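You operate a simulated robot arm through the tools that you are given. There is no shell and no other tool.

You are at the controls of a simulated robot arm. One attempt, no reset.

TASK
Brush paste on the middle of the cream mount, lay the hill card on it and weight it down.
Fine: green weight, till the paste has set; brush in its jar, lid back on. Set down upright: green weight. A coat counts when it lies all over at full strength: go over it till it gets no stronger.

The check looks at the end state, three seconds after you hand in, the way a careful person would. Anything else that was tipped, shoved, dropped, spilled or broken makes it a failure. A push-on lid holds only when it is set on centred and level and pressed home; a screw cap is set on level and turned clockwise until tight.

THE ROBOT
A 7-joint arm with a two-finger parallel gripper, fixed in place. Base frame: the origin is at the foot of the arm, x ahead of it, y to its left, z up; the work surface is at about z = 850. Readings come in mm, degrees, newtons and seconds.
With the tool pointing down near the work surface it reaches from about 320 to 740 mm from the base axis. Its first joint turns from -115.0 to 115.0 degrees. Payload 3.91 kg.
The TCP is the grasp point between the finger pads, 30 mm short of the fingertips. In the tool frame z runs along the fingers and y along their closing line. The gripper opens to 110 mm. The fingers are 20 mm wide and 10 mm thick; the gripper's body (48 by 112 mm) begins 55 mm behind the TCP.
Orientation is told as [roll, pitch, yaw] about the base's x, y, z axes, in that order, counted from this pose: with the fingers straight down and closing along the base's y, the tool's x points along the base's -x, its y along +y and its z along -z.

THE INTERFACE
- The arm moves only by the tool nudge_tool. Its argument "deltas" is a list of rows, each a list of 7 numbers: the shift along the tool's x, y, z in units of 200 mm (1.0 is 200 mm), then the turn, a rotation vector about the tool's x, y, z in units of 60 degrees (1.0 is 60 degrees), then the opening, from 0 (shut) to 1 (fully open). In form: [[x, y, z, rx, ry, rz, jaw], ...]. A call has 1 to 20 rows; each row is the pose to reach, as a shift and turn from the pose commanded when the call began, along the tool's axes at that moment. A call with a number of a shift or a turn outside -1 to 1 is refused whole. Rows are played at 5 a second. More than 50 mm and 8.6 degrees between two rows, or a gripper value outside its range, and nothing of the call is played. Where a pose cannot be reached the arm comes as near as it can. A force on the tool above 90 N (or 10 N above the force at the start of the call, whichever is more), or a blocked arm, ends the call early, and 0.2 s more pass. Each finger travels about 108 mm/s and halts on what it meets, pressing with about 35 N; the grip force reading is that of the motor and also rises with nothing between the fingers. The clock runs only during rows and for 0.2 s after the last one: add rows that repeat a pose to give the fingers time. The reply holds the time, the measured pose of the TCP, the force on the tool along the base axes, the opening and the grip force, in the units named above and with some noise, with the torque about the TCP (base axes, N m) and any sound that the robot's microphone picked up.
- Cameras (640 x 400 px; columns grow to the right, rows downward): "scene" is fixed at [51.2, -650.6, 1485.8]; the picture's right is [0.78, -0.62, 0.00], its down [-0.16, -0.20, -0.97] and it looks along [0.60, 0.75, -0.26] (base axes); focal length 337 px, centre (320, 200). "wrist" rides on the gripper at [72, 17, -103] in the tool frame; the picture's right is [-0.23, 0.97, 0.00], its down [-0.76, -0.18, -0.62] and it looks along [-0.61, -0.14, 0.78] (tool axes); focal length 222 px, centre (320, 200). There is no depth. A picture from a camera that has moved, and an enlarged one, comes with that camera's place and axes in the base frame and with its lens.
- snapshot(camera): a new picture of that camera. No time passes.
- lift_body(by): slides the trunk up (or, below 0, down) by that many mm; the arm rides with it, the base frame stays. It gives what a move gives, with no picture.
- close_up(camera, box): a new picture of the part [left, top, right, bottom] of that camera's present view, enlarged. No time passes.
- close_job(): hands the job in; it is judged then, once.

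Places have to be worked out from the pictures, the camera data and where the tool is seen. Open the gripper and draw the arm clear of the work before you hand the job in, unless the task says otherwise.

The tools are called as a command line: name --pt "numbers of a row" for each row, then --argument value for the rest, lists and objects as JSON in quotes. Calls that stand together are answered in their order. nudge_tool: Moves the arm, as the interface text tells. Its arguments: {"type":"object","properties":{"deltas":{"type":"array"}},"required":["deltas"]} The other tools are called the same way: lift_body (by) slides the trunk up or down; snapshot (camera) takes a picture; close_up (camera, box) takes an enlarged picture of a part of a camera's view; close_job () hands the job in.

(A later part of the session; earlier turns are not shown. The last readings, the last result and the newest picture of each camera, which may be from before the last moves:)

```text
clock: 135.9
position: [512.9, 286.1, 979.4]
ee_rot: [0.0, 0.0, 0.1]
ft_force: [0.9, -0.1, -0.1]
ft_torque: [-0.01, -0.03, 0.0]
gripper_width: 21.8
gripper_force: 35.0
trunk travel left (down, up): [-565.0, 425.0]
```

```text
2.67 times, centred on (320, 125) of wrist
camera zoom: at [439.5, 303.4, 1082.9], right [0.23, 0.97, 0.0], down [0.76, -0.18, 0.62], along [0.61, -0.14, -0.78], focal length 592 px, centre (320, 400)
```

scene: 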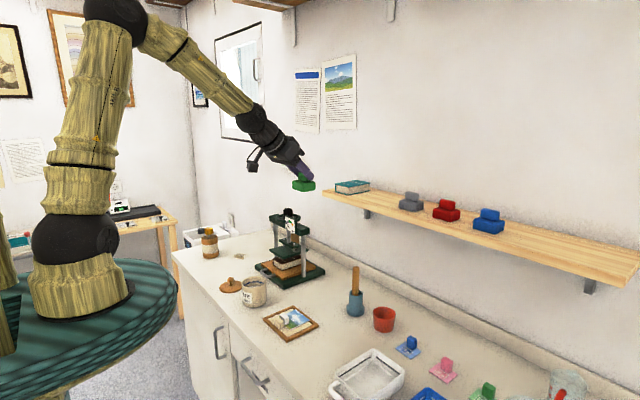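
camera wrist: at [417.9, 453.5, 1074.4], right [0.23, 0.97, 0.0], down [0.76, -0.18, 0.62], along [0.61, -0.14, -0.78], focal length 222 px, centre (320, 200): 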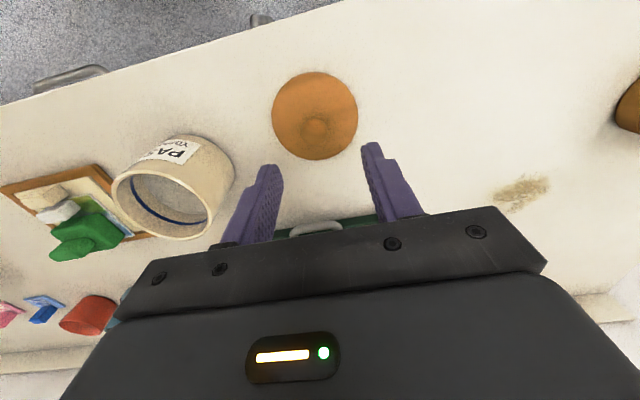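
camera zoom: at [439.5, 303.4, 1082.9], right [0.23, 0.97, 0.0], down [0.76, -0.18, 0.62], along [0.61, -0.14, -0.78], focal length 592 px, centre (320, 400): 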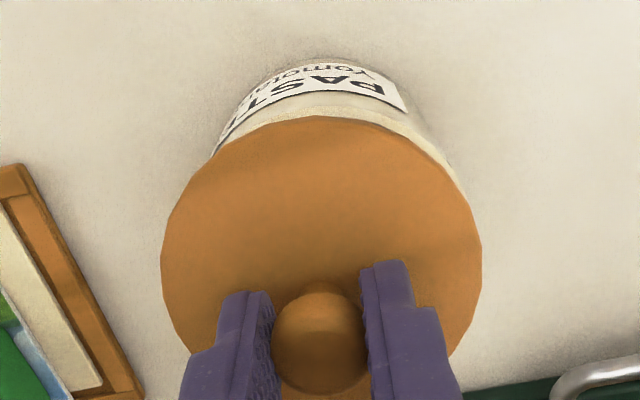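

Nearly aligned; I estimate a remaining error of about 1 mm in each direction. I shift (−1.1, +0.9) mm and lower to near contact.

nudge_tool --pt "0.0055 0.0045 0 0 0 0 0" --pt "0.0055 0.0045 0.015 0 0 0 0" --pt "0.0055 0.0045 0.03 0 0 0 0" --pt "0.0055 0.0045 0.03 0 0 0 0"

close_up --camera "scene" --box '[228, 262, 280, 302]'

close_up --camera "wrist" --box '[220, 50, 420, 200]'

```text
clock: 136.9
position: [510.3, 287.9, 974.3]
ee_rot: [0.0, 0.1, 0.1]
ft_force: [1.1, -0.3, -1.1]
ft_torque: [0.02, -0.01, -0.02]
gripper_width: 22.2
gripper_force: 34.8
trunk travel left (down, up): [-565.0, 425.0]
```

```text
10.00 times, centred on (254, 282) of scene
camera zoom: at [51.2, -650.6, 1485.8], right [0.78, -0.62, 0.0], down [-0.16, -0.2, -0.97], along [0.6, 0.75, -0.26], focal length 3370 px, centre (980, -620)
```

zoom: 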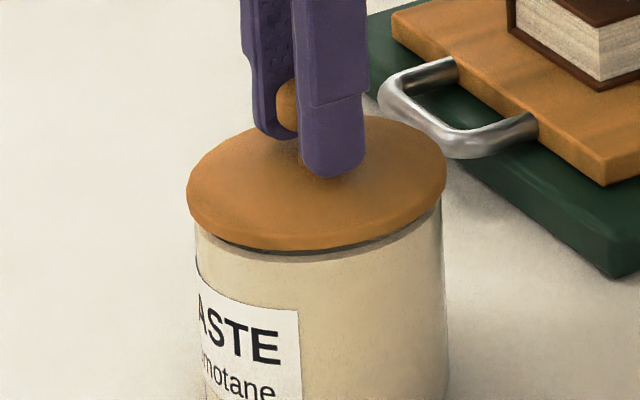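

```text
2.67 times, centred on (320, 125) of wrist
camera zoom: at [438.2, 304.9, 1077.8], right [0.23, 0.97, 0.0], down [0.76, -0.18, 0.62], along [0.61, -0.14, -0.78], focal length 592 px, centre (320, 400)
```

zoom: 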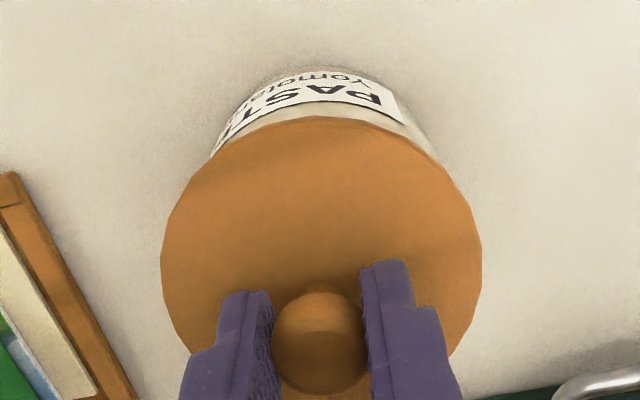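

Alignment now matches the original seated view in both cameras. I lower in small steps and press the lid home.

nudge_tool --pt "0 0 0.0075 0 0 0 0" --pt "0 0 0.015 0 0 0 0" --pt "0 0 0.0225 0 0 0 0" --pt "0 0 0.0225 0 0 0 0"

close_up --camera "scene" --box '[228, 262, 280, 302]'

```text
clock: 137.9
position: [513.0, 286.4, 967.8]
ee_rot: [0.1, 0.0, 0.1]
ft_force: [0.0, -0.7, -0.2]
ft_torque: [-0.04, 0.0, -0.03]
gripper_width: 22.2
gripper_force: 35.3
trunk travel left (down, up): [-565.0, 425.0]
```

```text
10.00 times, centred on (254, 282) of scene
camera zoom: at [51.2, -650.6, 1485.8], right [0.78, -0.62, 0.0], down [-0.16, -0.2, -0.97], along [0.6, 0.75, -0.26], focal length 3370 px, centre (980, -620)
```

zoom: 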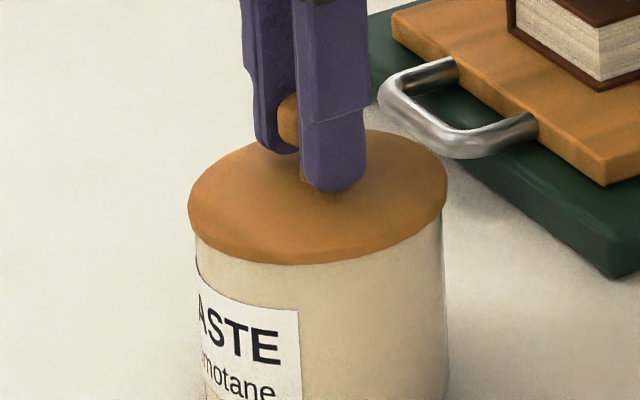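

nudge_tool --pt "0 0 0.005 0 0 0 0" --pt "0 0 0.01 0 0 0 0" --pt "0 0 0.015 0 0 0 0" --pt "0 0 0.015 0 0 0 0"

close_up --camera "scene" --box '[228, 262, 280, 302]'

```text
clock: 138.9
position: [511.7, 287.4, 967.5]
ee_rot: [0.0, -0.3, 0.1]
ft_force: [-1.2, 3.1, 17.2]
ft_torque: [0.04, 0.2, 0.02]
gripper_width: 22.2
gripper_force: 34.8
trunk travel left (down, up): [-565.0, 425.0]
```

```text
10.00 times, centred on (254, 282) of scene
camera zoom: at [51.2, -650.6, 1485.8], right [0.78, -0.62, 0.0], down [-0.16, -0.2, -0.97], along [0.6, 0.75, -0.26], focal length 3370 px, centre (980, -620)
```

zoom: 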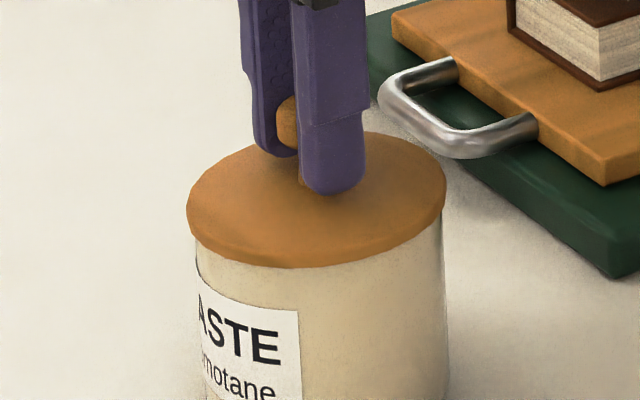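

Contact at 17 N. I keep pressing down in 1 mm steps to push it home.

nudge_tool --pt "0 0 0.005 0 0 0 0" --pt "0 0 0.01 0 0 0 0" --pt "0 0 0.015 0 0 0 0" --pt "0 0 0.015 0 0 0 0"

close_up --camera "scene" --box '[228, 262, 280, 302]'

```text
clock: 139.9
position: [510.5, 287.5, 967.4]
ee_rot: [0.2, -0.6, 0.0]
ft_force: [2.5, 10.2, 43.0]
ft_torque: [0.25, -0.16, 0.01]
gripper_width: 22.2
gripper_force: 34.7
trunk travel left (down, up): [-565.0, 425.0]
```

```text
10.00 times, centred on (254, 282) of scene
camera zoom: at [51.2, -650.6, 1485.8], right [0.78, -0.62, 0.0], down [-0.16, -0.2, -0.97], along [0.6, 0.75, -0.26], focal length 3370 px, centre (980, -620)
```

zoom: 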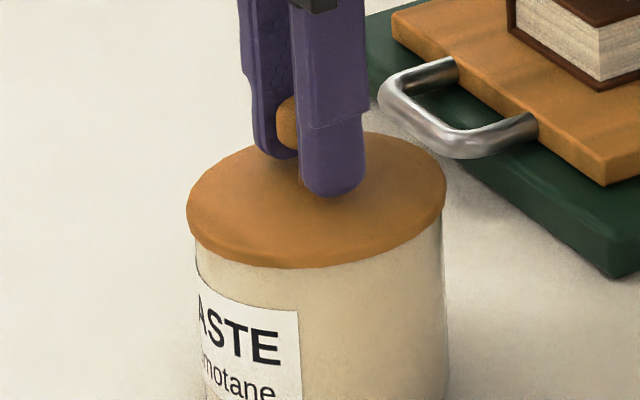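

43 N without a snap. I look from the wrist to judge whether the lid is truly centred.

close_up --camera "wrist" --box '[220, 50, 420, 200]'

close_up --camera "scene" --box '[238, 276, 270, 296]'

```text
2.67 times, centred on (320, 125) of wrist
camera zoom: at [436.4, 303.6, 1070.4], right [0.23, 0.97, 0.01], down [0.76, -0.18, 0.63], along [0.61, -0.14, -0.78], focal length 592 px, centre (320, 400)
```

zoom: 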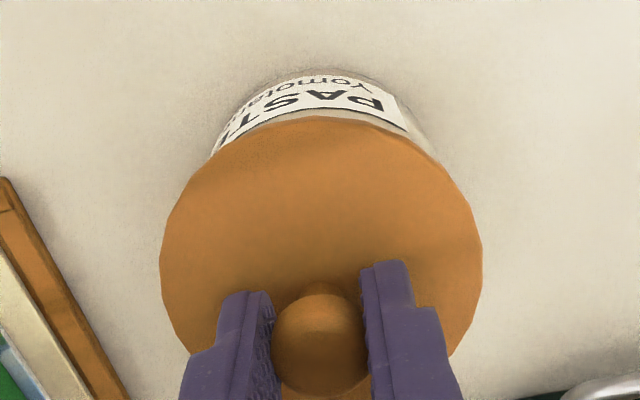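

```text
16.00 times, centred on (254, 286) of scene
camera zoom: at [51.2, -650.6, 1485.8], right [0.78, -0.62, 0.0], down [-0.16, -0.2, -0.97], along [0.6, 0.75, -0.26], focal length 5392 px, centre (1376, -1176)
```

zoom: 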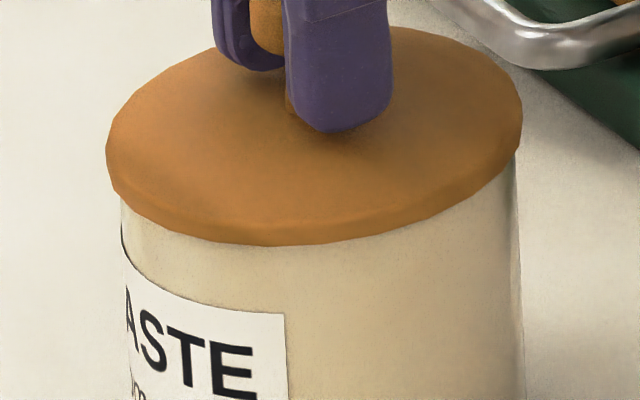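

Comparing with the first views, the lid sits about 1.7 mm short in x and 2.1 mm short in y of its original seat. I lift 8 mm, shift (+1.7, +2.1) and lower again.

nudge_tool --pt "0 0 -0.03 0 0 0 0" --pt "0 0 -0.06 0 0 0 0" --pt "-0.0085 0.0105 -0.06 0 0 0 0" --pt "-0.0085 0.0105 -0.035 0 0 0 0" --pt "-0.0085 0.0105 -0.025 0 0 0 0" --pt "-0.0085 0.0105 -0.025 0 0 0 0"

close_up --camera "scene" --box '[238, 276, 270, 296]'

close_up --camera "wrist" --box '[220, 50, 420, 200]'

```text
clock: 141.3
position: [514.0, 288.9, 967.2]
ee_rot: [0.0, 0.0, 0.1]
ft_force: [-0.9, -0.5, 1.0]
ft_torque: [0.04, 0.03, -0.02]
gripper_width: 22.0
gripper_force: 34.9
trunk travel left (down, up): [-565.0, 425.0]
```

```text
16.00 times, centred on (254, 286) of scene
camera zoom: at [51.2, -650.6, 1485.8], right [0.78, -0.62, 0.0], down [-0.16, -0.2, -0.97], along [0.6, 0.75, -0.26], focal length 5392 px, centre (1376, -1176)
```

zoom: 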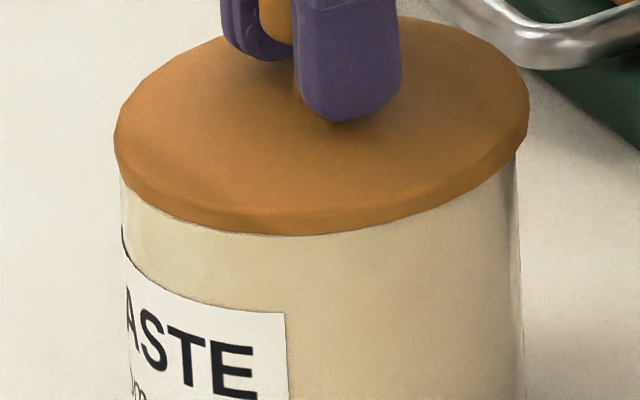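

```text
2.67 times, centred on (320, 125) of wrist
camera zoom: at [440.5, 306.1, 1071.8], right [0.23, 0.97, 0.0], down [0.76, -0.18, 0.62], along [0.61, -0.14, -0.78], focal length 592 px, centre (320, 400)
```

zoom: 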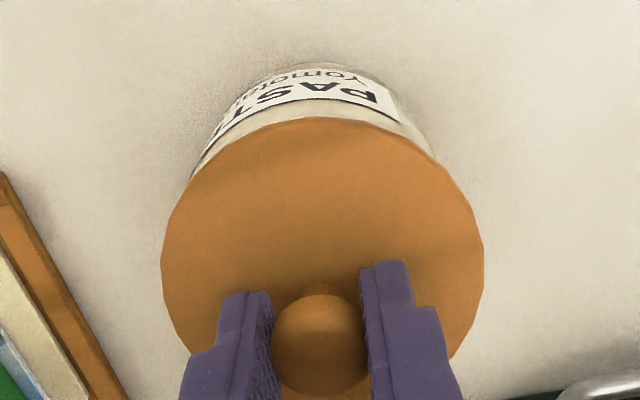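

The lid now looks concentric and the pose matches the original seated pose. I press down in steps.

nudge_tool --pt "0 0 0.005 0 0 0 0" --pt "0 0 0.01 0 0 0 0" --pt "0 0 0.015 0 0 0 0" --pt "0 0 0.02 0 0 0 0" --pt "0 0 0.02 0 0 0 0"

close_up --camera "scene" --box '[238, 276, 270, 296]'

```text
clock: 142.5
position: [513.6, 289.4, 967.6]
ee_rot: [0.1, -0.2, 0.1]
ft_force: [-0.3, 4.0, 20.3]
ft_torque: [0.11, 0.06, 0.01]
gripper_width: 22.3
gripper_force: 34.7
trunk travel left (down, up): [-565.0, 425.0]
```

```text
16.00 times, centred on (254, 286) of scene
camera zoom: at [51.2, -650.6, 1485.8], right [0.78, -0.62, 0.0], down [-0.16, -0.2, -0.97], along [0.6, 0.75, -0.26], focal length 5392 px, centre (1376, -1176)
```

zoom: 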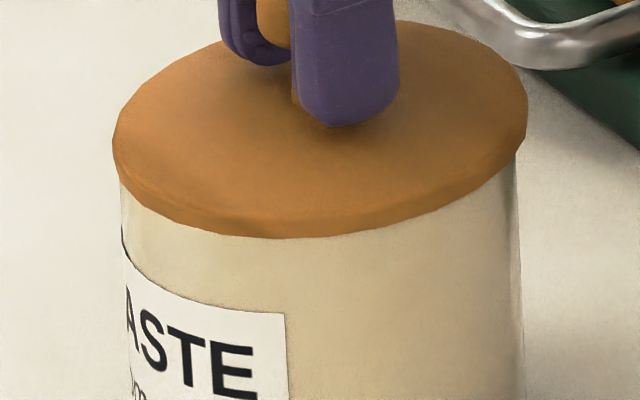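

nudge_tool --pt "0 0 0.01 0 0 0 0" --pt "0 0 0.02 0 0 0 0" --pt "0 0 0.03 0 0 0 0" --pt "0 0 0.03 0 0 0 0"

close_up --camera "scene" --box '[238, 276, 270, 296]'

```text
clock: 143.5
position: [513.7, 288.6, 964.7]
ee_rot: [0.3, -0.6, 0.2]
ft_force: [2.5, 4.8, 47.1]
ft_torque: [0.0, -0.1, 0.02]
gripper_width: 22.0
gripper_force: 35.2
trunk travel left (down, up): [-565.0, 425.0]
```

```text
16.00 times, centred on (254, 286) of scene
camera zoom: at [51.2, -650.6, 1485.8], right [0.78, -0.62, 0.0], down [-0.16, -0.2, -0.97], along [0.6, 0.75, -0.26], focal length 5392 px, centre (1376, -1176)
```

zoom: 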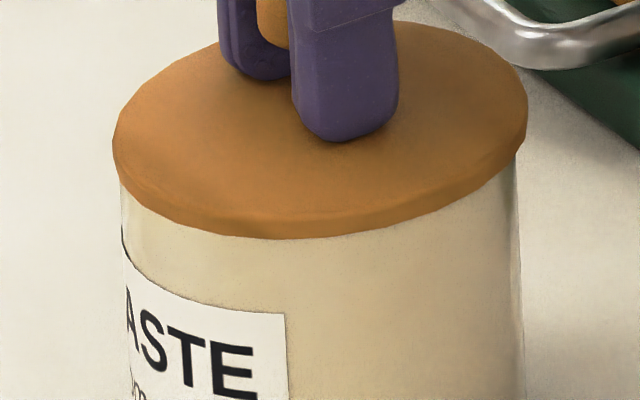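

The fingers now slide on the knob at 47 N without a snap. I release and go back to the very first viewing pose to compare the lid with its original seating.

nudge_tool --pt "0 0 0 0 0 0 0" --pt "0 0 -0.02 0 0 0 0.3" --pt "0 0 -0.02 0 0 0 0.5" --pt "0 0 -0.02 0 0 0 0.5" --pt "0 0 -0.2 0 0 0 0.5" --pt "0 0 -0.4 0 0 0 0.5" --pt "0.035 -0.075 -0.59 0 0 0 0.8" --pt "0.035 -0.075 -0.59 0 0 0 1.0" --pt "0.035 -0.075 -0.59 0 0 0 1.0"

close_up --camera "wrist" --box '[270, 50, 400, 160]'

close_up --camera "scene" --box '[230, 265, 278, 313]'

```text
clock: 145.5
position: [504.8, 275.6, 1077.7]
ee_rot: [0.0, 0.0, 0.0]
ft_force: [0.5, 0.0, -0.6]
ft_torque: [-0.04, 0.0, -0.01]
gripper_width: 109.9
gripper_force: 0.0
trunk travel left (down, up): [-565.0, 425.0]
heard: snap
```

```text
3.64 times, centred on (335, 105) of wrist
camera zoom: at [431.9, 293.2, 1181.1], right [0.23, 0.97, 0.0], down [0.76, -0.18, 0.62], along [0.61, -0.14, -0.78], focal length 808 px, centre (266, 546)
```

zoom: 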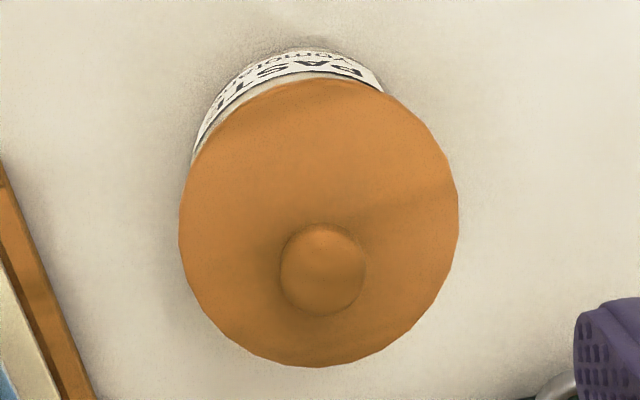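

```text
8.33 times, centred on (254, 289) of scene
camera zoom: at [51.2, -650.6, 1485.8], right [0.78, -0.62, 0.0], down [-0.16, -0.2, -0.97], along [0.6, 0.75, -0.26], focal length 2808 px, centre (870, -542)
```

zoom: 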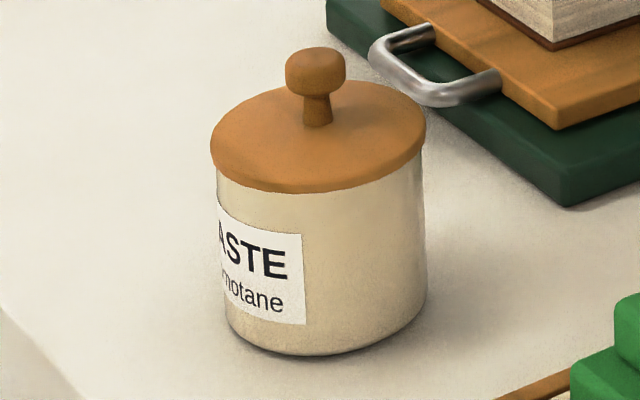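

The lid now looks identical to its original seating, and a snap was heard on release. To be sure it is home, I'll press straight down on the knob with the closed fingertips.

nudge_tool --pt "-0.035 0.075 0 0 0 0 0.6" --pt "-0.04 0.075 0.1 0 0 0 0.2" --pt "-0.04 0.075 0.2 0 0 0 0.0" --pt "-0.04 0.075 0.3 0 0 0 0.0" --pt "-0.04 0.075 0.37 0 0 0 0.0" --pt "-0.04 0.075 0.37 0 0 0 0.0"

close_up --camera "scene" --box '[230, 255, 278, 303]'

close_up --camera "wrist" --box '[240, 80, 400, 200]'

```text
clock: 146.9
position: [514.8, 290.8, 1001.4]
ee_rot: [-0.1, 0.0, 0.1]
ft_force: [0.2, -0.2, 0.0]
ft_torque: [-0.01, -0.01, 0.0]
gripper_width: 0.0
gripper_force: 35.4
trunk travel left (down, up): [-565.0, 425.0]
```

```text
8.33 times, centred on (254, 279) of scene
camera zoom: at [51.2, -650.6, 1485.8], right [0.78, -0.62, 0.0], down [-0.16, -0.2, -0.97], along [0.6, 0.75, -0.26], focal length 2808 px, centre (870, -458)
```

zoom: 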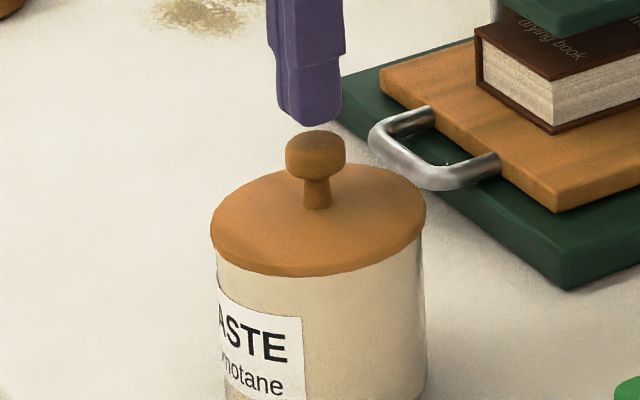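

```text
3.33 times, centred on (320, 140) of wrist
camera zoom: at [440.6, 307.5, 1105.7], right [0.23, 0.97, 0.0], down [0.76, -0.18, 0.62], along [0.61, -0.14, -0.78], focal length 740 px, centre (320, 400)
```

zoom: 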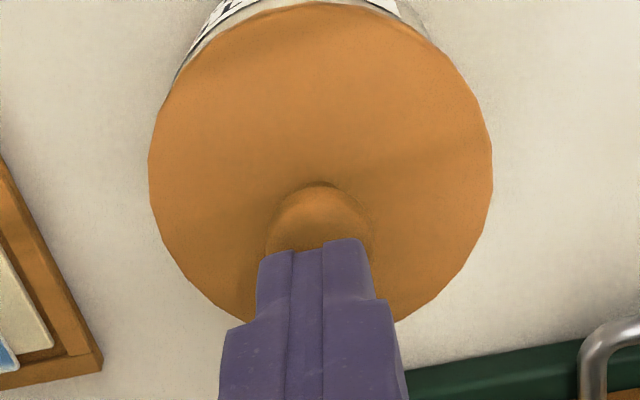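

The closed fingertips are centred above the knob. I press down in steps.

nudge_tool --pt "0 0 0.01 0 0 0 0" --pt "0 0 0.02 0 0 0 0" --pt "0 0 0.03 0 0 0 0" --pt "0 0 0.04 0 0 0 0" --pt "0 0 0.04 0 0 0 0"

```text
clock: 148.1
position: [515.6, 290.3, 993.2]
ee_rot: [0.0, 0.0, 0.0]
ft_force: [0.2, 0.1, 0.4]
ft_torque: [-0.02, -0.04, -0.02]
gripper_width: 0.0
gripper_force: 34.8
trunk travel left (down, up): [-565.0, 425.0]
```

nudge_tool --pt "0 0 0.01 0 0 0 0" --pt "0 0 0.02 0 0 0 0" --pt "0 0 0.03 0 0 0 0" --pt "0 0 0.03 0 0 0 0"

close_up --camera "scene" --box '[230, 255, 278, 303]'

```text
clock: 149.1
position: [514.3, 290.3, 992.0]
ee_rot: [0.2, -0.4, 0.0]
ft_force: [7.3, 5.6, 34.5]
ft_torque: [0.16, -0.21, 0.01]
gripper_width: 0.0
gripper_force: 34.8
trunk travel left (down, up): [-565.0, 425.0]
```

```text
8.33 times, centred on (254, 279) of scene
camera zoom: at [51.2, -650.6, 1485.8], right [0.78, -0.62, 0.0], down [-0.16, -0.2, -0.97], along [0.6, 0.75, -0.26], focal length 2808 px, centre (870, -458)
```

zoom: 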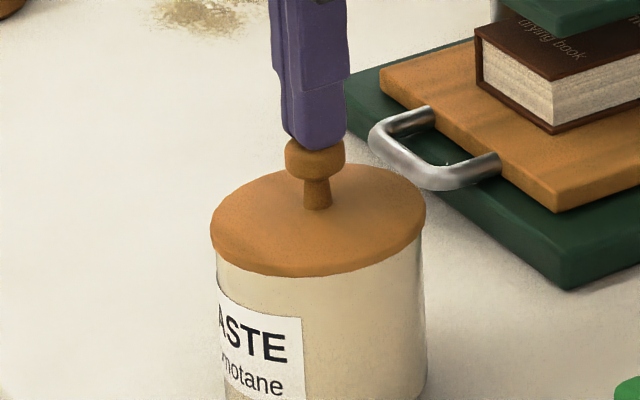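

34 N, no movement. I press on to about 60–70 N.

nudge_tool --pt "0 0 0.01 0 0 0 0" --pt "0 0 0.02 0 0 0 0" --pt "0 0 0.025 0 0 0 0" --pt "0 0 0.025 0 0 0 0"

close_up --camera "scene" --box '[230, 255, 278, 303]'

```text
clock: 150.1
position: [515.1, 289.8, 991.8]
ee_rot: [0.5, -0.8, 0.1]
ft_force: [7.2, 11.4, 55.3]
ft_torque: [0.31, -0.08, 0.11]
gripper_width: 0.0
gripper_force: 35.1
trunk travel left (down, up): [-565.0, 425.0]
```

```text
8.33 times, centred on (254, 279) of scene
camera zoom: at [51.2, -650.6, 1485.8], right [0.78, -0.62, 0.0], down [-0.16, -0.2, -0.97], along [0.6, 0.75, -0.26], focal length 2808 px, centre (870, -458)
```

zoom: 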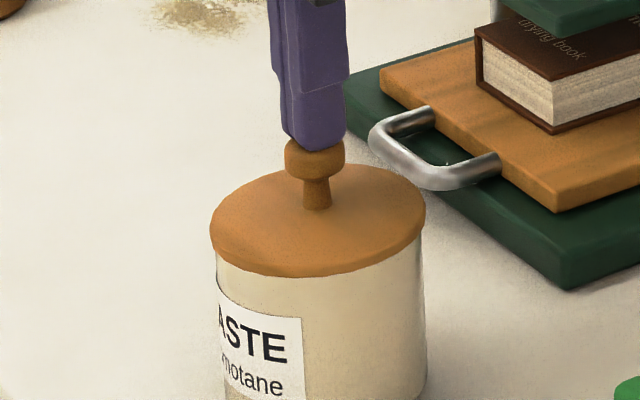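

No further movement at 55 N: the lid is fully down and looks exactly as at the start. I rise clear of the knob and view the whole scene.

nudge_tool --pt "0 0 -0.05 0 0 0 0" --pt "0 0 -0.15 0 0 0 0" --pt "0 0 -0.35 0 0 0 0" --pt "0 0 -0.55 0 0 0 0.3" --pt "0.1 0 -0.6 0 0 0 0.5" --pt "0.2 0 -0.6 0 0 0 0.5" --pt "0.2 0 -0.6 0 0 0 0.5"

snapshot --camera "scene"

close_up --camera "scene" --box '[210, 240, 402, 360]'

snapshot --camera "wrist"

```text
clock: 151.7
position: [472.7, 288.0, 1105.4]
ee_rot: [0.0, 0.0, 0.0]
ft_force: [-0.7, -0.7, 0.6]
ft_torque: [0.0, 0.01, -0.01]
gripper_width: 55.1
gripper_force: 0.1
trunk travel left (down, up): [-565.0, 425.0]
```

```text
taken
```

scene: 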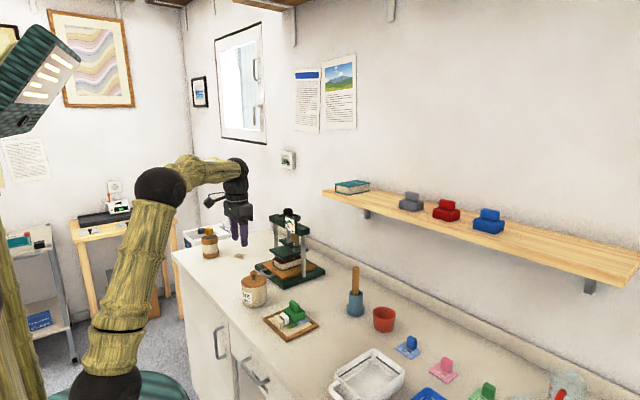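

```text
3.33 times, centred on (306, 300) of scene
camera zoom: at [51.2, -650.6, 1485.8], right [0.78, -0.62, 0.0], down [-0.16, -0.2, -0.97], along [0.6, 0.75, -0.26], focal length 1123 px, centre (367, -133)
```

zoom: 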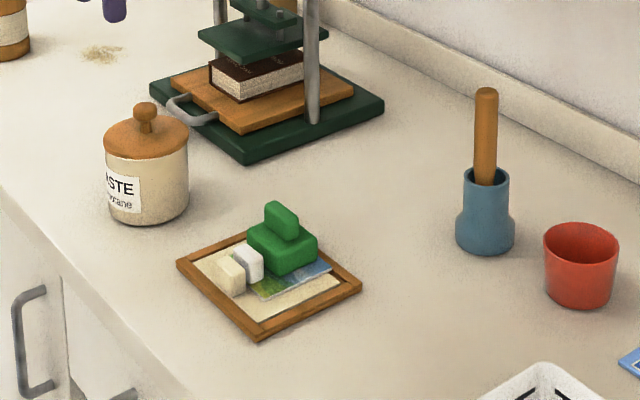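

```text
taken
camera wrist: at [400.3, 306.6, 1208.8], right [0.23, 0.97, 0.0], down [0.76, -0.18, 0.62], along [0.61, -0.14, -0.78], focal length 222 px, centre (320, 200)
```

wrist: 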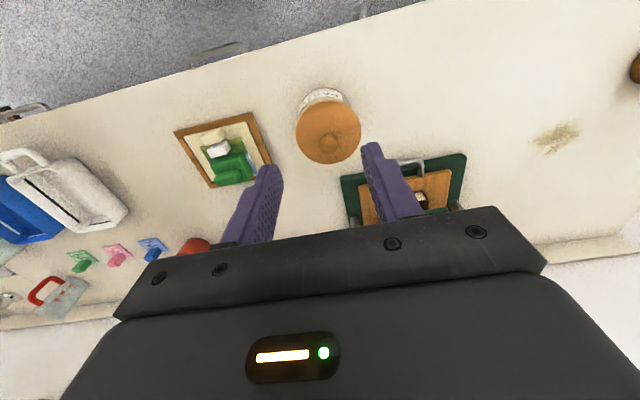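

Everything is in place: card under the upright green weight, brush in its jar, lid on. The paste now needs time to set, so I let the clock run with the arm holding still, clear of the work.

nudge_tool --pt "0 0 0 0 0 0 0.5" --pt "0 0 0 0 0 0 0.5" --pt "0 0 0 0 0 0 0.5" --pt "0 0 0 0 0 0 0.5" --pt "0 0 0 0 0 0 0.5" --pt "0 0 0 0 0 0 0.5" --pt "0 0 0 0 0 0 0.5" --pt "0 0 0 0 0 0 0.5" --pt "0 0 0 0 0 0 0.5" --pt "0 0 0 0 0 0 0.5" --pt "0 0 0 0 0 0 0.5" --pt "0 0 0 0 0 0 0.5" --pt "0 0 0 0 0 0 0.5" --pt "0 0 0 0 0 0 0.5" --pt "0 0 0 0 0 0 0.5" --pt "0 0 0 0 0 0 0.5" --pt "0 0 0 0 0 0 0.5" --pt "0 0 0 0 0 0 0.5" --pt "0 0 0 0 0 0 0.5" --pt "0 0 0 0 0 0 0.5"

nudge_tool --pt "0 0 0 0 0 0 0.5" --pt "0 0 0 0 0 0 0.5" --pt "0 0 0 0 0 0 0.5" --pt "0 0 0 0 0 0 0.5" --pt "0 0 0 0 0 0 0.5" --pt "0 0 0 0 0 0 0.5" --pt "0 0 0 0 0 0 0.5" --pt "0 0 0 0 0 0 0.5" --pt "0 0 0 0 0 0 0.5" --pt "0 0 0 0 0 0 0.5" --pt "0 0 0 0 0 0 0.5" --pt "0 0 0 0 0 0 0.5" --pt "0 0 0 0 0 0 0.5" --pt "0 0 0 0 0 0 0.5" --pt "0 0 0 0 0 0 0.5" --pt "0 0 0 0 0 0 0.5" --pt "0 0 0 0 0 0 0.5" --pt "0 0 0 0 0 0 0.5" --pt "0 0 0 0 0 0 0.5" --pt "0 0 0 0 0 0 0.5"

nudge_tool --pt "0 0 0 0 0 0 0.5" --pt "0 0 0 0 0 0 0.5" --pt "0 0 0 0 0 0 0.5" --pt "0 0 0 0 0 0 0.5" --pt "0 0 0 0 0 0 0.5" --pt "0 0 0 0 0 0 0.5" --pt "0 0 0 0 0 0 0.5" --pt "0 0 0 0 0 0 0.5" --pt "0 0 0 0 0 0 0.5" --pt "0 0 0 0 0 0 0.5" --pt "0 0 0 0 0 0 0.5" --pt "0 0 0 0 0 0 0.5" --pt "0 0 0 0 0 0 0.5" --pt "0 0 0 0 0 0 0.5" --pt "0 0 0 0 0 0 0.5" --pt "0 0 0 0 0 0 0.5" --pt "0 0 0 0 0 0 0.5" --pt "0 0 0 0 0 0 0.5" --pt "0 0 0 0 0 0 0.5" --pt "0 0 0 0 0 0 0.5"

nudge_tool --pt "0 0 0 0 0 0 0.5" --pt "0 0 0 0 0 0 0.5" --pt "0 0 0 0 0 0 0.5" --pt "0 0 0 0 0 0 0.5" --pt "0 0 0 0 0 0 0.5" --pt "0 0 0 0 0 0 0.5" --pt "0 0 0 0 0 0 0.5" --pt "0 0 0 0 0 0 0.5" --pt "0 0 0 0 0 0 0.5" --pt "0 0 0 0 0 0 0.5" --pt "0 0 0 0 0 0 0.5" --pt "0 0 0 0 0 0 0.5" --pt "0 0 0 0 0 0 0.5" --pt "0 0 0 0 0 0 0.5" --pt "0 0 0 0 0 0 0.5" --pt "0 0 0 0 0 0 0.5" --pt "0 0 0 0 0 0 0.5" --pt "0 0 0 0 0 0 0.5" --pt "0 0 0 0 0 0 0.5" --pt "0 0 0 0 0 0 0.5"

close_up --camera "scene" --box '[255, 292, 327, 342]'

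```text
clock: 155.9
position: [473.2, 289.1, 1104.8]
ee_rot: [0.0, 0.0, 0.0]
ft_force: [0.0, -0.1, -0.1]
ft_torque: [0.0, 0.0, 0.0]
gripper_width: 54.9
gripper_force: 0.1
trunk travel left (down, up): [-565.0, 425.0]
```

```text
clock: 160.1
position: [473.2, 290.1, 1104.6]
ee_rot: [0.0, 0.0, 0.1]
ft_force: [0.0, 0.3, -0.6]
ft_torque: [-0.03, -0.02, -0.01]
gripper_width: 55.3
gripper_force: 0.1
trunk travel left (down, up): [-565.0, 425.0]
```

```text
clock: 164.3
position: [474.1, 289.4, 1104.9]
ee_rot: [0.0, 0.0, 0.1]
ft_force: [-0.1, 0.1, 0.3]
ft_torque: [0.01, 0.01, 0.0]
gripper_width: 54.8
gripper_force: 0.1
trunk travel left (down, up): [-565.0, 425.0]
```

```text
clock: 168.5
position: [474.3, 289.2, 1106.5]
ee_rot: [0.1, 0.1, 0.0]
ft_force: [-0.5, -0.5, 0.0]
ft_torque: [0.0, -0.01, 0.03]
gripper_width: 55.0
gripper_force: 0.0
trunk travel left (down, up): [-565.0, 425.0]
```

```text
8.00 times, centred on (291, 317) of scene
camera zoom: at [51.2, -650.6, 1485.8], right [0.78, -0.62, 0.0], down [-0.16, -0.2, -0.97], along [0.6, 0.75, -0.26], focal length 2696 px, centre (552, -736)
```

zoom: 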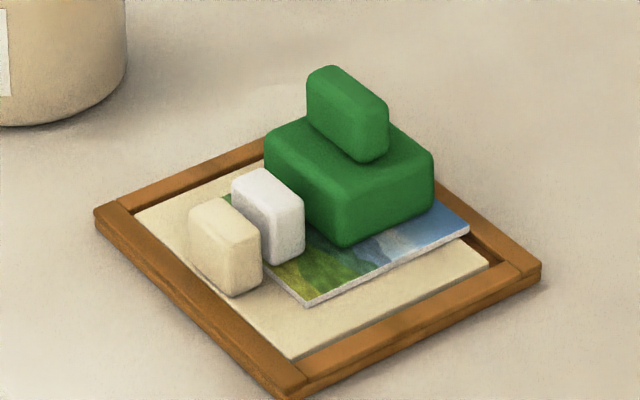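

The weight stands steady. I keep letting time pass; raising and lowering the trunk over clear space serves the same purpose.

lift_body --by 400

lift_body --by -380

lift_body --by 380

lift_body --by -380

lift_body --by 380

lift_body --by -380

lift_body --by 380

lift_body --by -380

lift_body --by 380

lift_body --by -380

lift_body --by 380

close_up --camera "scene" --box '[210, 240, 402, 360]'

```text
clock: 172.3
position: [474.2, 289.8, 1505.9]
ee_rot: [0.0, 0.0, 0.1]
ft_force: [0.8, -0.4, -0.3]
ft_torque: [-0.04, 0.02, 0.0]
gripper_width: 55.2
gripper_force: 0.0
trunk travel left (down, up): [-965.0, 25.0]
```

```text
clock: 176.0
position: [473.4, 288.4, 1125.6]
ee_rot: [0.1, 0.1, 0.1]
ft_force: [1.3, 0.2, -0.2]
ft_torque: [-0.02, -0.01, 0.02]
gripper_width: 55.0
gripper_force: 0.1
trunk travel left (down, up): [-585.0, 405.0]
```

```text
clock: 179.6
position: [473.9, 289.6, 1504.9]
ee_rot: [-0.1, 0.1, 0.0]
ft_force: [0.5, -0.9, 0.1]
ft_torque: [0.01, 0.03, -0.01]
gripper_width: 55.0
gripper_force: 0.0
trunk travel left (down, up): [-965.0, 25.0]
```

```text
clock: 183.3
position: [472.8, 288.7, 1124.2]
ee_rot: [0.1, 0.0, 0.1]
ft_force: [-0.5, -0.6, 0.4]
ft_torque: [0.03, -0.02, 0.0]
gripper_width: 54.7
gripper_force: 0.1
trunk travel left (down, up): [-585.0, 405.0]
```

```text
clock: 187.0
position: [474.0, 290.5, 1504.2]
ee_rot: [0.0, 0.0, 0.1]
ft_force: [-0.7, -0.8, 0.4]
ft_torque: [0.01, 0.0, -0.01]
gripper_width: 55.0
gripper_force: 0.1
trunk travel left (down, up): [-965.0, 25.0]
```

```text
clock: 190.7
position: [472.8, 289.9, 1125.3]
ee_rot: [0.0, -0.1, 0.1]
ft_force: [0.3, 0.6, 0.1]
ft_torque: [-0.02, -0.03, 0.04]
gripper_width: 54.8
gripper_force: 0.0
trunk travel left (down, up): [-585.0, 405.0]
```

```text
clock: 194.3
position: [474.3, 289.9, 1505.7]
ee_rot: [0.1, 0.0, 0.1]
ft_force: [0.0, 0.3, 0.3]
ft_torque: [0.01, 0.0, 0.01]
gripper_width: 54.9
gripper_force: 0.1
trunk travel left (down, up): [-965.0, 25.0]
```

```text
clock: 198.0
position: [474.9, 289.1, 1124.1]
ee_rot: [0.1, 0.1, 0.1]
ft_force: [0.1, -0.1, 1.1]
ft_torque: [0.01, 0.01, -0.03]
gripper_width: 55.3
gripper_force: 0.0
trunk travel left (down, up): [-585.0, 405.0]
```

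```text
clock: 201.7
position: [473.9, 290.2, 1504.4]
ee_rot: [0.0, 0.0, 0.2]
ft_force: [-0.3, -0.1, 0.0]
ft_torque: [0.0, -0.01, -0.02]
gripper_width: 55.0
gripper_force: 0.1
trunk travel left (down, up): [-965.0, 25.0]
```

```text
clock: 205.3
position: [474.0, 289.4, 1125.0]
ee_rot: [0.0, 0.0, 0.1]
ft_force: [0.4, -0.1, 0.3]
ft_torque: [-0.03, 0.0, -0.03]
gripper_width: 55.0
gripper_force: 0.0
trunk travel left (down, up): [-585.0, 405.0]
```

```text
clock: 209.0
position: [473.3, 288.9, 1505.1]
ee_rot: [0.1, 0.0, 0.1]
ft_force: [-0.6, -0.9, 0.3]
ft_torque: [0.03, 0.01, 0.03]
gripper_width: 54.8
gripper_force: 0.0
trunk travel left (down, up): [-965.0, 25.0]
```

```text
3.33 times, centred on (306, 300) of scene
camera zoom: at [51.2, -650.6, 1485.8], right [0.78, -0.62, 0.0], down [-0.16, -0.2, -0.97], along [0.6, 0.75, -0.26], focal length 1123 px, centre (367, -133)
```

zoom: 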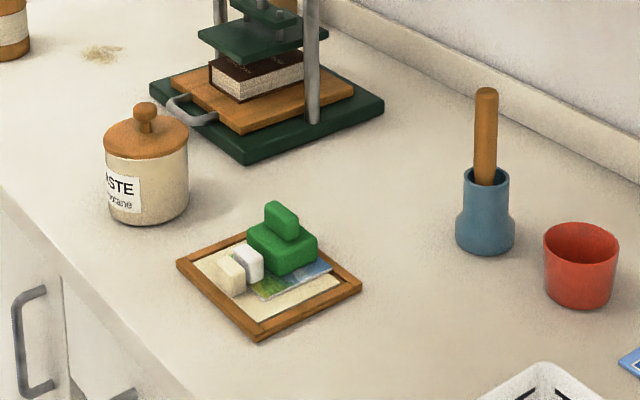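

83 s under weight so far. I allow a generous further wait the same way.

lift_body --by -380

lift_body --by 380

lift_body --by -380

lift_body --by 380

lift_body --by -380

lift_body --by 380

lift_body --by -380

lift_body --by 380

lift_body --by -380

lift_body --by 380

lift_body --by -380

lift_body --by 380

lift_body --by -380

lift_body --by 380

lift_body --by -380

lift_body --by 380

lift_body --by -380

lift_body --by 380

lift_body --by -380

lift_body --by 380

lift_body --by -380

lift_body --by 380

lift_body --by -380

lift_body --by 380

snapshot --camera "scene"

close_up --camera "scene" --box '[230, 265, 278, 313]'

close_up --camera "scene" --box '[255, 292, 327, 342]'

```text
clock: 212.7
position: [473.7, 289.1, 1126.1]
ee_rot: [0.0, 0.0, 0.1]
ft_force: [0.0, 0.8, -0.3]
ft_torque: [-0.01, 0.05, 0.02]
gripper_width: 55.2
gripper_force: 0.1
trunk travel left (down, up): [-585.0, 405.0]
```

```text
clock: 216.3
position: [474.9, 288.9, 1505.4]
ee_rot: [0.0, 0.0, 0.1]
ft_force: [-0.5, 0.3, 0.1]
ft_torque: [0.02, 0.01, 0.01]
gripper_width: 55.0
gripper_force: 0.1
trunk travel left (down, up): [-965.0, 25.0]
```

```text
clock: 220.0
position: [473.7, 290.1, 1125.2]
ee_rot: [0.0, 0.1, 0.2]
ft_force: [-0.6, -0.4, 0.0]
ft_torque: [0.0, 0.01, -0.01]
gripper_width: 54.9
gripper_force: 0.2
trunk travel left (down, up): [-585.0, 405.0]
```

```text
clock: 223.7
position: [473.4, 288.6, 1504.1]
ee_rot: [0.1, 0.0, 0.1]
ft_force: [0.4, -0.1, -0.1]
ft_torque: [0.01, 0.0, 0.01]
gripper_width: 55.1
gripper_force: 0.0
trunk travel left (down, up): [-965.0, 25.0]
```

```text
clock: 227.3
position: [473.6, 289.9, 1125.0]
ee_rot: [0.0, 0.0, 0.2]
ft_force: [0.1, 1.1, -0.3]
ft_torque: [0.01, -0.02, 0.02]
gripper_width: 55.2
gripper_force: 0.2
trunk travel left (down, up): [-585.0, 405.0]
```

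```text
clock: 231.0
position: [473.9, 289.1, 1504.7]
ee_rot: [0.0, 0.0, 0.1]
ft_force: [-0.7, 0.5, 0.7]
ft_torque: [0.02, 0.0, 0.01]
gripper_width: 55.1
gripper_force: 0.0
trunk travel left (down, up): [-965.0, 25.0]
```

```text
clock: 234.7
position: [473.7, 288.7, 1125.2]
ee_rot: [0.1, 0.0, 0.0]
ft_force: [0.3, 0.5, -0.4]
ft_torque: [-0.04, 0.01, 0.02]
gripper_width: 55.2
gripper_force: 0.0
trunk travel left (down, up): [-585.0, 405.0]
```

```text
clock: 238.4
position: [473.4, 289.8, 1505.9]
ee_rot: [0.0, 0.0, 0.1]
ft_force: [0.5, -0.2, 0.2]
ft_torque: [-0.01, 0.02, 0.02]
gripper_width: 55.3
gripper_force: 0.1
trunk travel left (down, up): [-965.0, 25.0]
```

```text
clock: 242.0
position: [473.7, 289.3, 1125.5]
ee_rot: [0.0, 0.1, 0.1]
ft_force: [0.7, -0.2, -0.2]
ft_torque: [-0.01, -0.01, 0.0]
gripper_width: 55.1
gripper_force: 0.0
trunk travel left (down, up): [-585.0, 405.0]
```

```text
clock: 245.7
position: [473.8, 288.9, 1505.2]
ee_rot: [0.0, 0.1, 0.0]
ft_force: [-0.3, -0.6, 0.7]
ft_torque: [-0.03, 0.0, 0.01]
gripper_width: 54.7
gripper_force: 0.0
trunk travel left (down, up): [-965.0, 25.0]
```

```text
clock: 249.4
position: [474.3, 289.7, 1124.9]
ee_rot: [0.0, -0.1, 0.1]
ft_force: [0.2, 0.1, -0.4]
ft_torque: [-0.03, -0.02, -0.05]
gripper_width: 54.9
gripper_force: 0.1
trunk travel left (down, up): [-585.0, 405.0]
```

```text
clock: 253.0
position: [474.9, 289.8, 1505.1]
ee_rot: [0.0, 0.0, 0.1]
ft_force: [-0.4, 0.0, -0.7]
ft_torque: [-0.02, 0.03, 0.0]
gripper_width: 55.4
gripper_force: 0.1
trunk travel left (down, up): [-965.0, 25.0]
```

```text
clock: 256.7
position: [474.1, 288.9, 1125.2]
ee_rot: [-0.1, 0.0, 0.1]
ft_force: [0.3, 0.0, -1.1]
ft_torque: [0.02, -0.01, 0.0]
gripper_width: 54.7
gripper_force: 0.0
trunk travel left (down, up): [-585.0, 405.0]
```

```text
clock: 260.4
position: [473.8, 289.7, 1504.6]
ee_rot: [0.0, 0.0, 0.2]
ft_force: [0.7, 0.1, -0.2]
ft_torque: [0.03, 0.0, -0.02]
gripper_width: 55.1
gripper_force: 0.0
trunk travel left (down, up): [-965.0, 25.0]
```

```text
clock: 264.1
position: [473.9, 290.5, 1125.3]
ee_rot: [0.0, -0.1, 0.1]
ft_force: [-1.0, -0.9, -0.5]
ft_torque: [-0.01, -0.03, -0.01]
gripper_width: 54.7
gripper_force: 0.0
trunk travel left (down, up): [-585.0, 405.0]
```

```text
clock: 267.7
position: [473.4, 289.2, 1504.6]
ee_rot: [0.1, 0.0, 0.0]
ft_force: [0.1, 0.6, -1.0]
ft_torque: [-0.01, 0.03, 0.0]
gripper_width: 55.1
gripper_force: 0.0
trunk travel left (down, up): [-965.0, 25.0]
```

```text
clock: 271.4
position: [473.4, 288.7, 1124.4]
ee_rot: [0.0, 0.0, 0.1]
ft_force: [-0.5, -0.2, 0.7]
ft_torque: [-0.03, -0.01, 0.01]
gripper_width: 54.9
gripper_force: 0.0
trunk travel left (down, up): [-585.0, 405.0]
```

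```text
clock: 275.1
position: [475.2, 289.0, 1504.8]
ee_rot: [0.0, 0.0, 0.1]
ft_force: [0.1, -0.1, 0.5]
ft_torque: [-0.01, -0.02, 0.0]
gripper_width: 54.9
gripper_force: 0.0
trunk travel left (down, up): [-965.0, 25.0]
```

```text
clock: 278.7
position: [474.4, 289.9, 1126.4]
ee_rot: [0.1, 0.0, 0.0]
ft_force: [1.1, -0.3, 0.5]
ft_torque: [0.03, -0.03, -0.02]
gripper_width: 54.8
gripper_force: 0.0
trunk travel left (down, up): [-585.0, 405.0]
```

```text
clock: 282.4
position: [473.8, 287.7, 1504.8]
ee_rot: [-0.1, 0.1, 0.1]
ft_force: [0.7, -0.5, -0.2]
ft_torque: [-0.04, 0.0, 0.0]
gripper_width: 54.7
gripper_force: 0.0
trunk travel left (down, up): [-965.0, 25.0]
```

```text
clock: 286.1
position: [474.2, 289.2, 1125.4]
ee_rot: [0.0, 0.0, 0.1]
ft_force: [-0.4, -0.2, 0.9]
ft_torque: [0.0, 0.0, -0.01]
gripper_width: 55.1
gripper_force: 0.2
trunk travel left (down, up): [-585.0, 405.0]
```

```text
clock: 289.7
position: [474.5, 289.6, 1505.5]
ee_rot: [0.0, 0.0, 0.1]
ft_force: [1.0, 0.7, -0.8]
ft_torque: [0.02, 0.03, 0.0]
gripper_width: 54.9
gripper_force: 0.0
trunk travel left (down, up): [-965.0, 25.0]
```

```text
clock: 293.4
position: [473.7, 289.0, 1124.8]
ee_rot: [0.0, 0.0, 0.0]
ft_force: [-0.4, -0.3, 0.7]
ft_torque: [-0.05, 0.0, 0.0]
gripper_width: 54.8
gripper_force: 0.0
trunk travel left (down, up): [-585.0, 405.0]
```

```text
clock: 297.1
position: [473.7, 289.2, 1505.0]
ee_rot: [0.0, 0.0, 0.1]
ft_force: [-0.5, 0.1, 0.4]
ft_torque: [0.03, -0.02, 0.02]
gripper_width: 54.9
gripper_force: 0.1
trunk travel left (down, up): [-965.0, 25.0]
```

```text
taken
```

scene: 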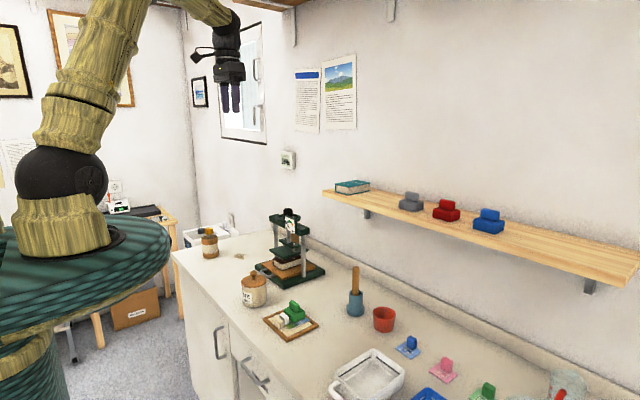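

```text
8.33 times, centred on (254, 289) of scene
camera zoom: at [51.2, -650.6, 1485.8], right [0.78, -0.62, 0.0], down [-0.16, -0.2, -0.97], along [0.6, 0.75, -0.26], focal length 2808 px, centre (870, -542)
```

zoom: 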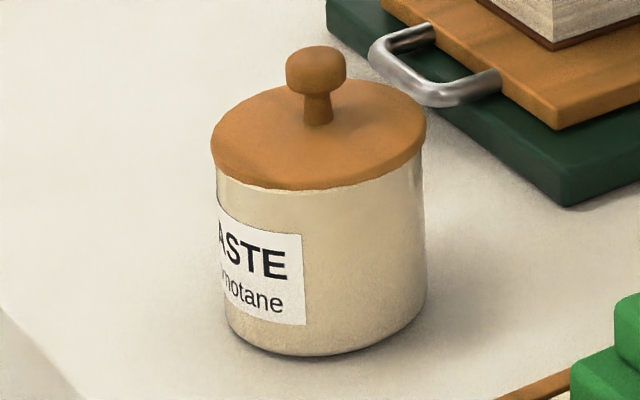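

```text
8.00 times, centred on (291, 317) of scene
camera zoom: at [51.2, -650.6, 1485.8], right [0.78, -0.62, 0.0], down [-0.16, -0.2, -0.97], along [0.6, 0.75, -0.26], focal length 2696 px, centre (552, -736)
```

zoom: 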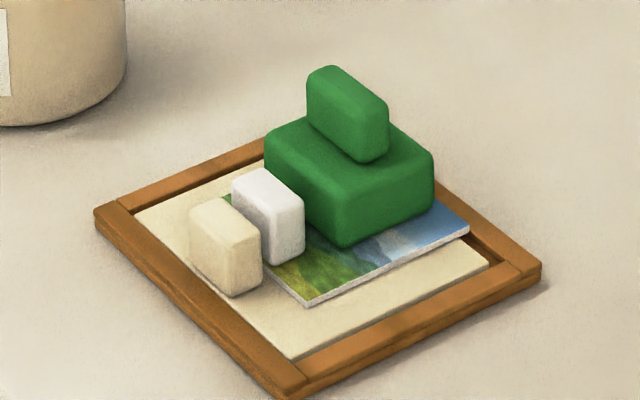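

170 s under weight. Before handing in, I check closely that the lid sits level with no gap.

close_up --camera "scene" --box '[238, 276, 270, 296]'

close_up --camera "scene" --box '[238, 280, 254, 290]'

close_up --camera "scene" --box '[254, 280, 270, 290]'

```text
16.00 times, centred on (254, 286) of scene
camera zoom: at [51.2, -650.6, 1485.8], right [0.78, -0.62, 0.0], down [-0.16, -0.2, -0.97], along [0.6, 0.75, -0.26], focal length 5392 px, centre (1376, -1176)
```

zoom: 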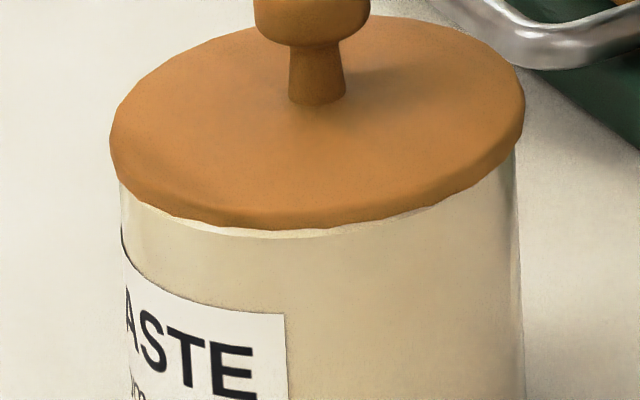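

```text
16.00 times, centred on (246, 285) of scene
camera zoom: at [51.2, -650.6, 1485.8], right [0.78, -0.62, 0.0], down [-0.16, -0.2, -0.97], along [0.6, 0.75, -0.26], focal length 5392 px, centre (1504, -1160)
```

zoom: 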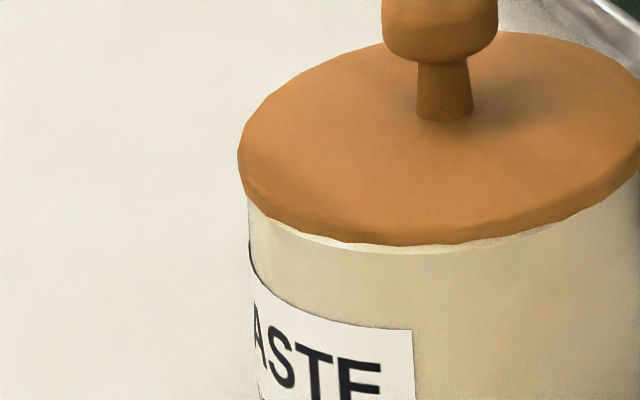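

```text
16.00 times, centred on (262, 285) of scene
camera zoom: at [51.2, -650.6, 1485.8], right [0.78, -0.62, 0.0], down [-0.16, -0.2, -0.97], along [0.6, 0.75, -0.26], focal length 5392 px, centre (1248, -1160)
```

zoom: 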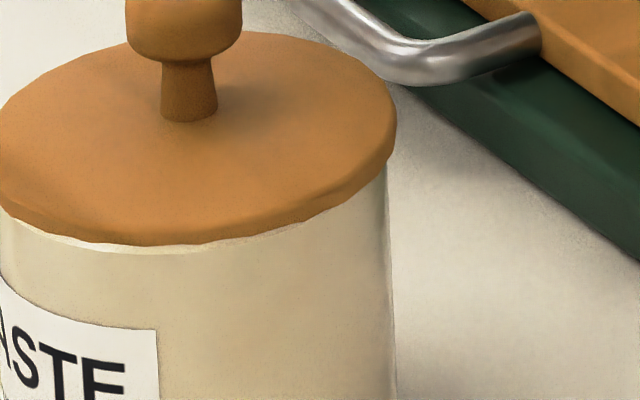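

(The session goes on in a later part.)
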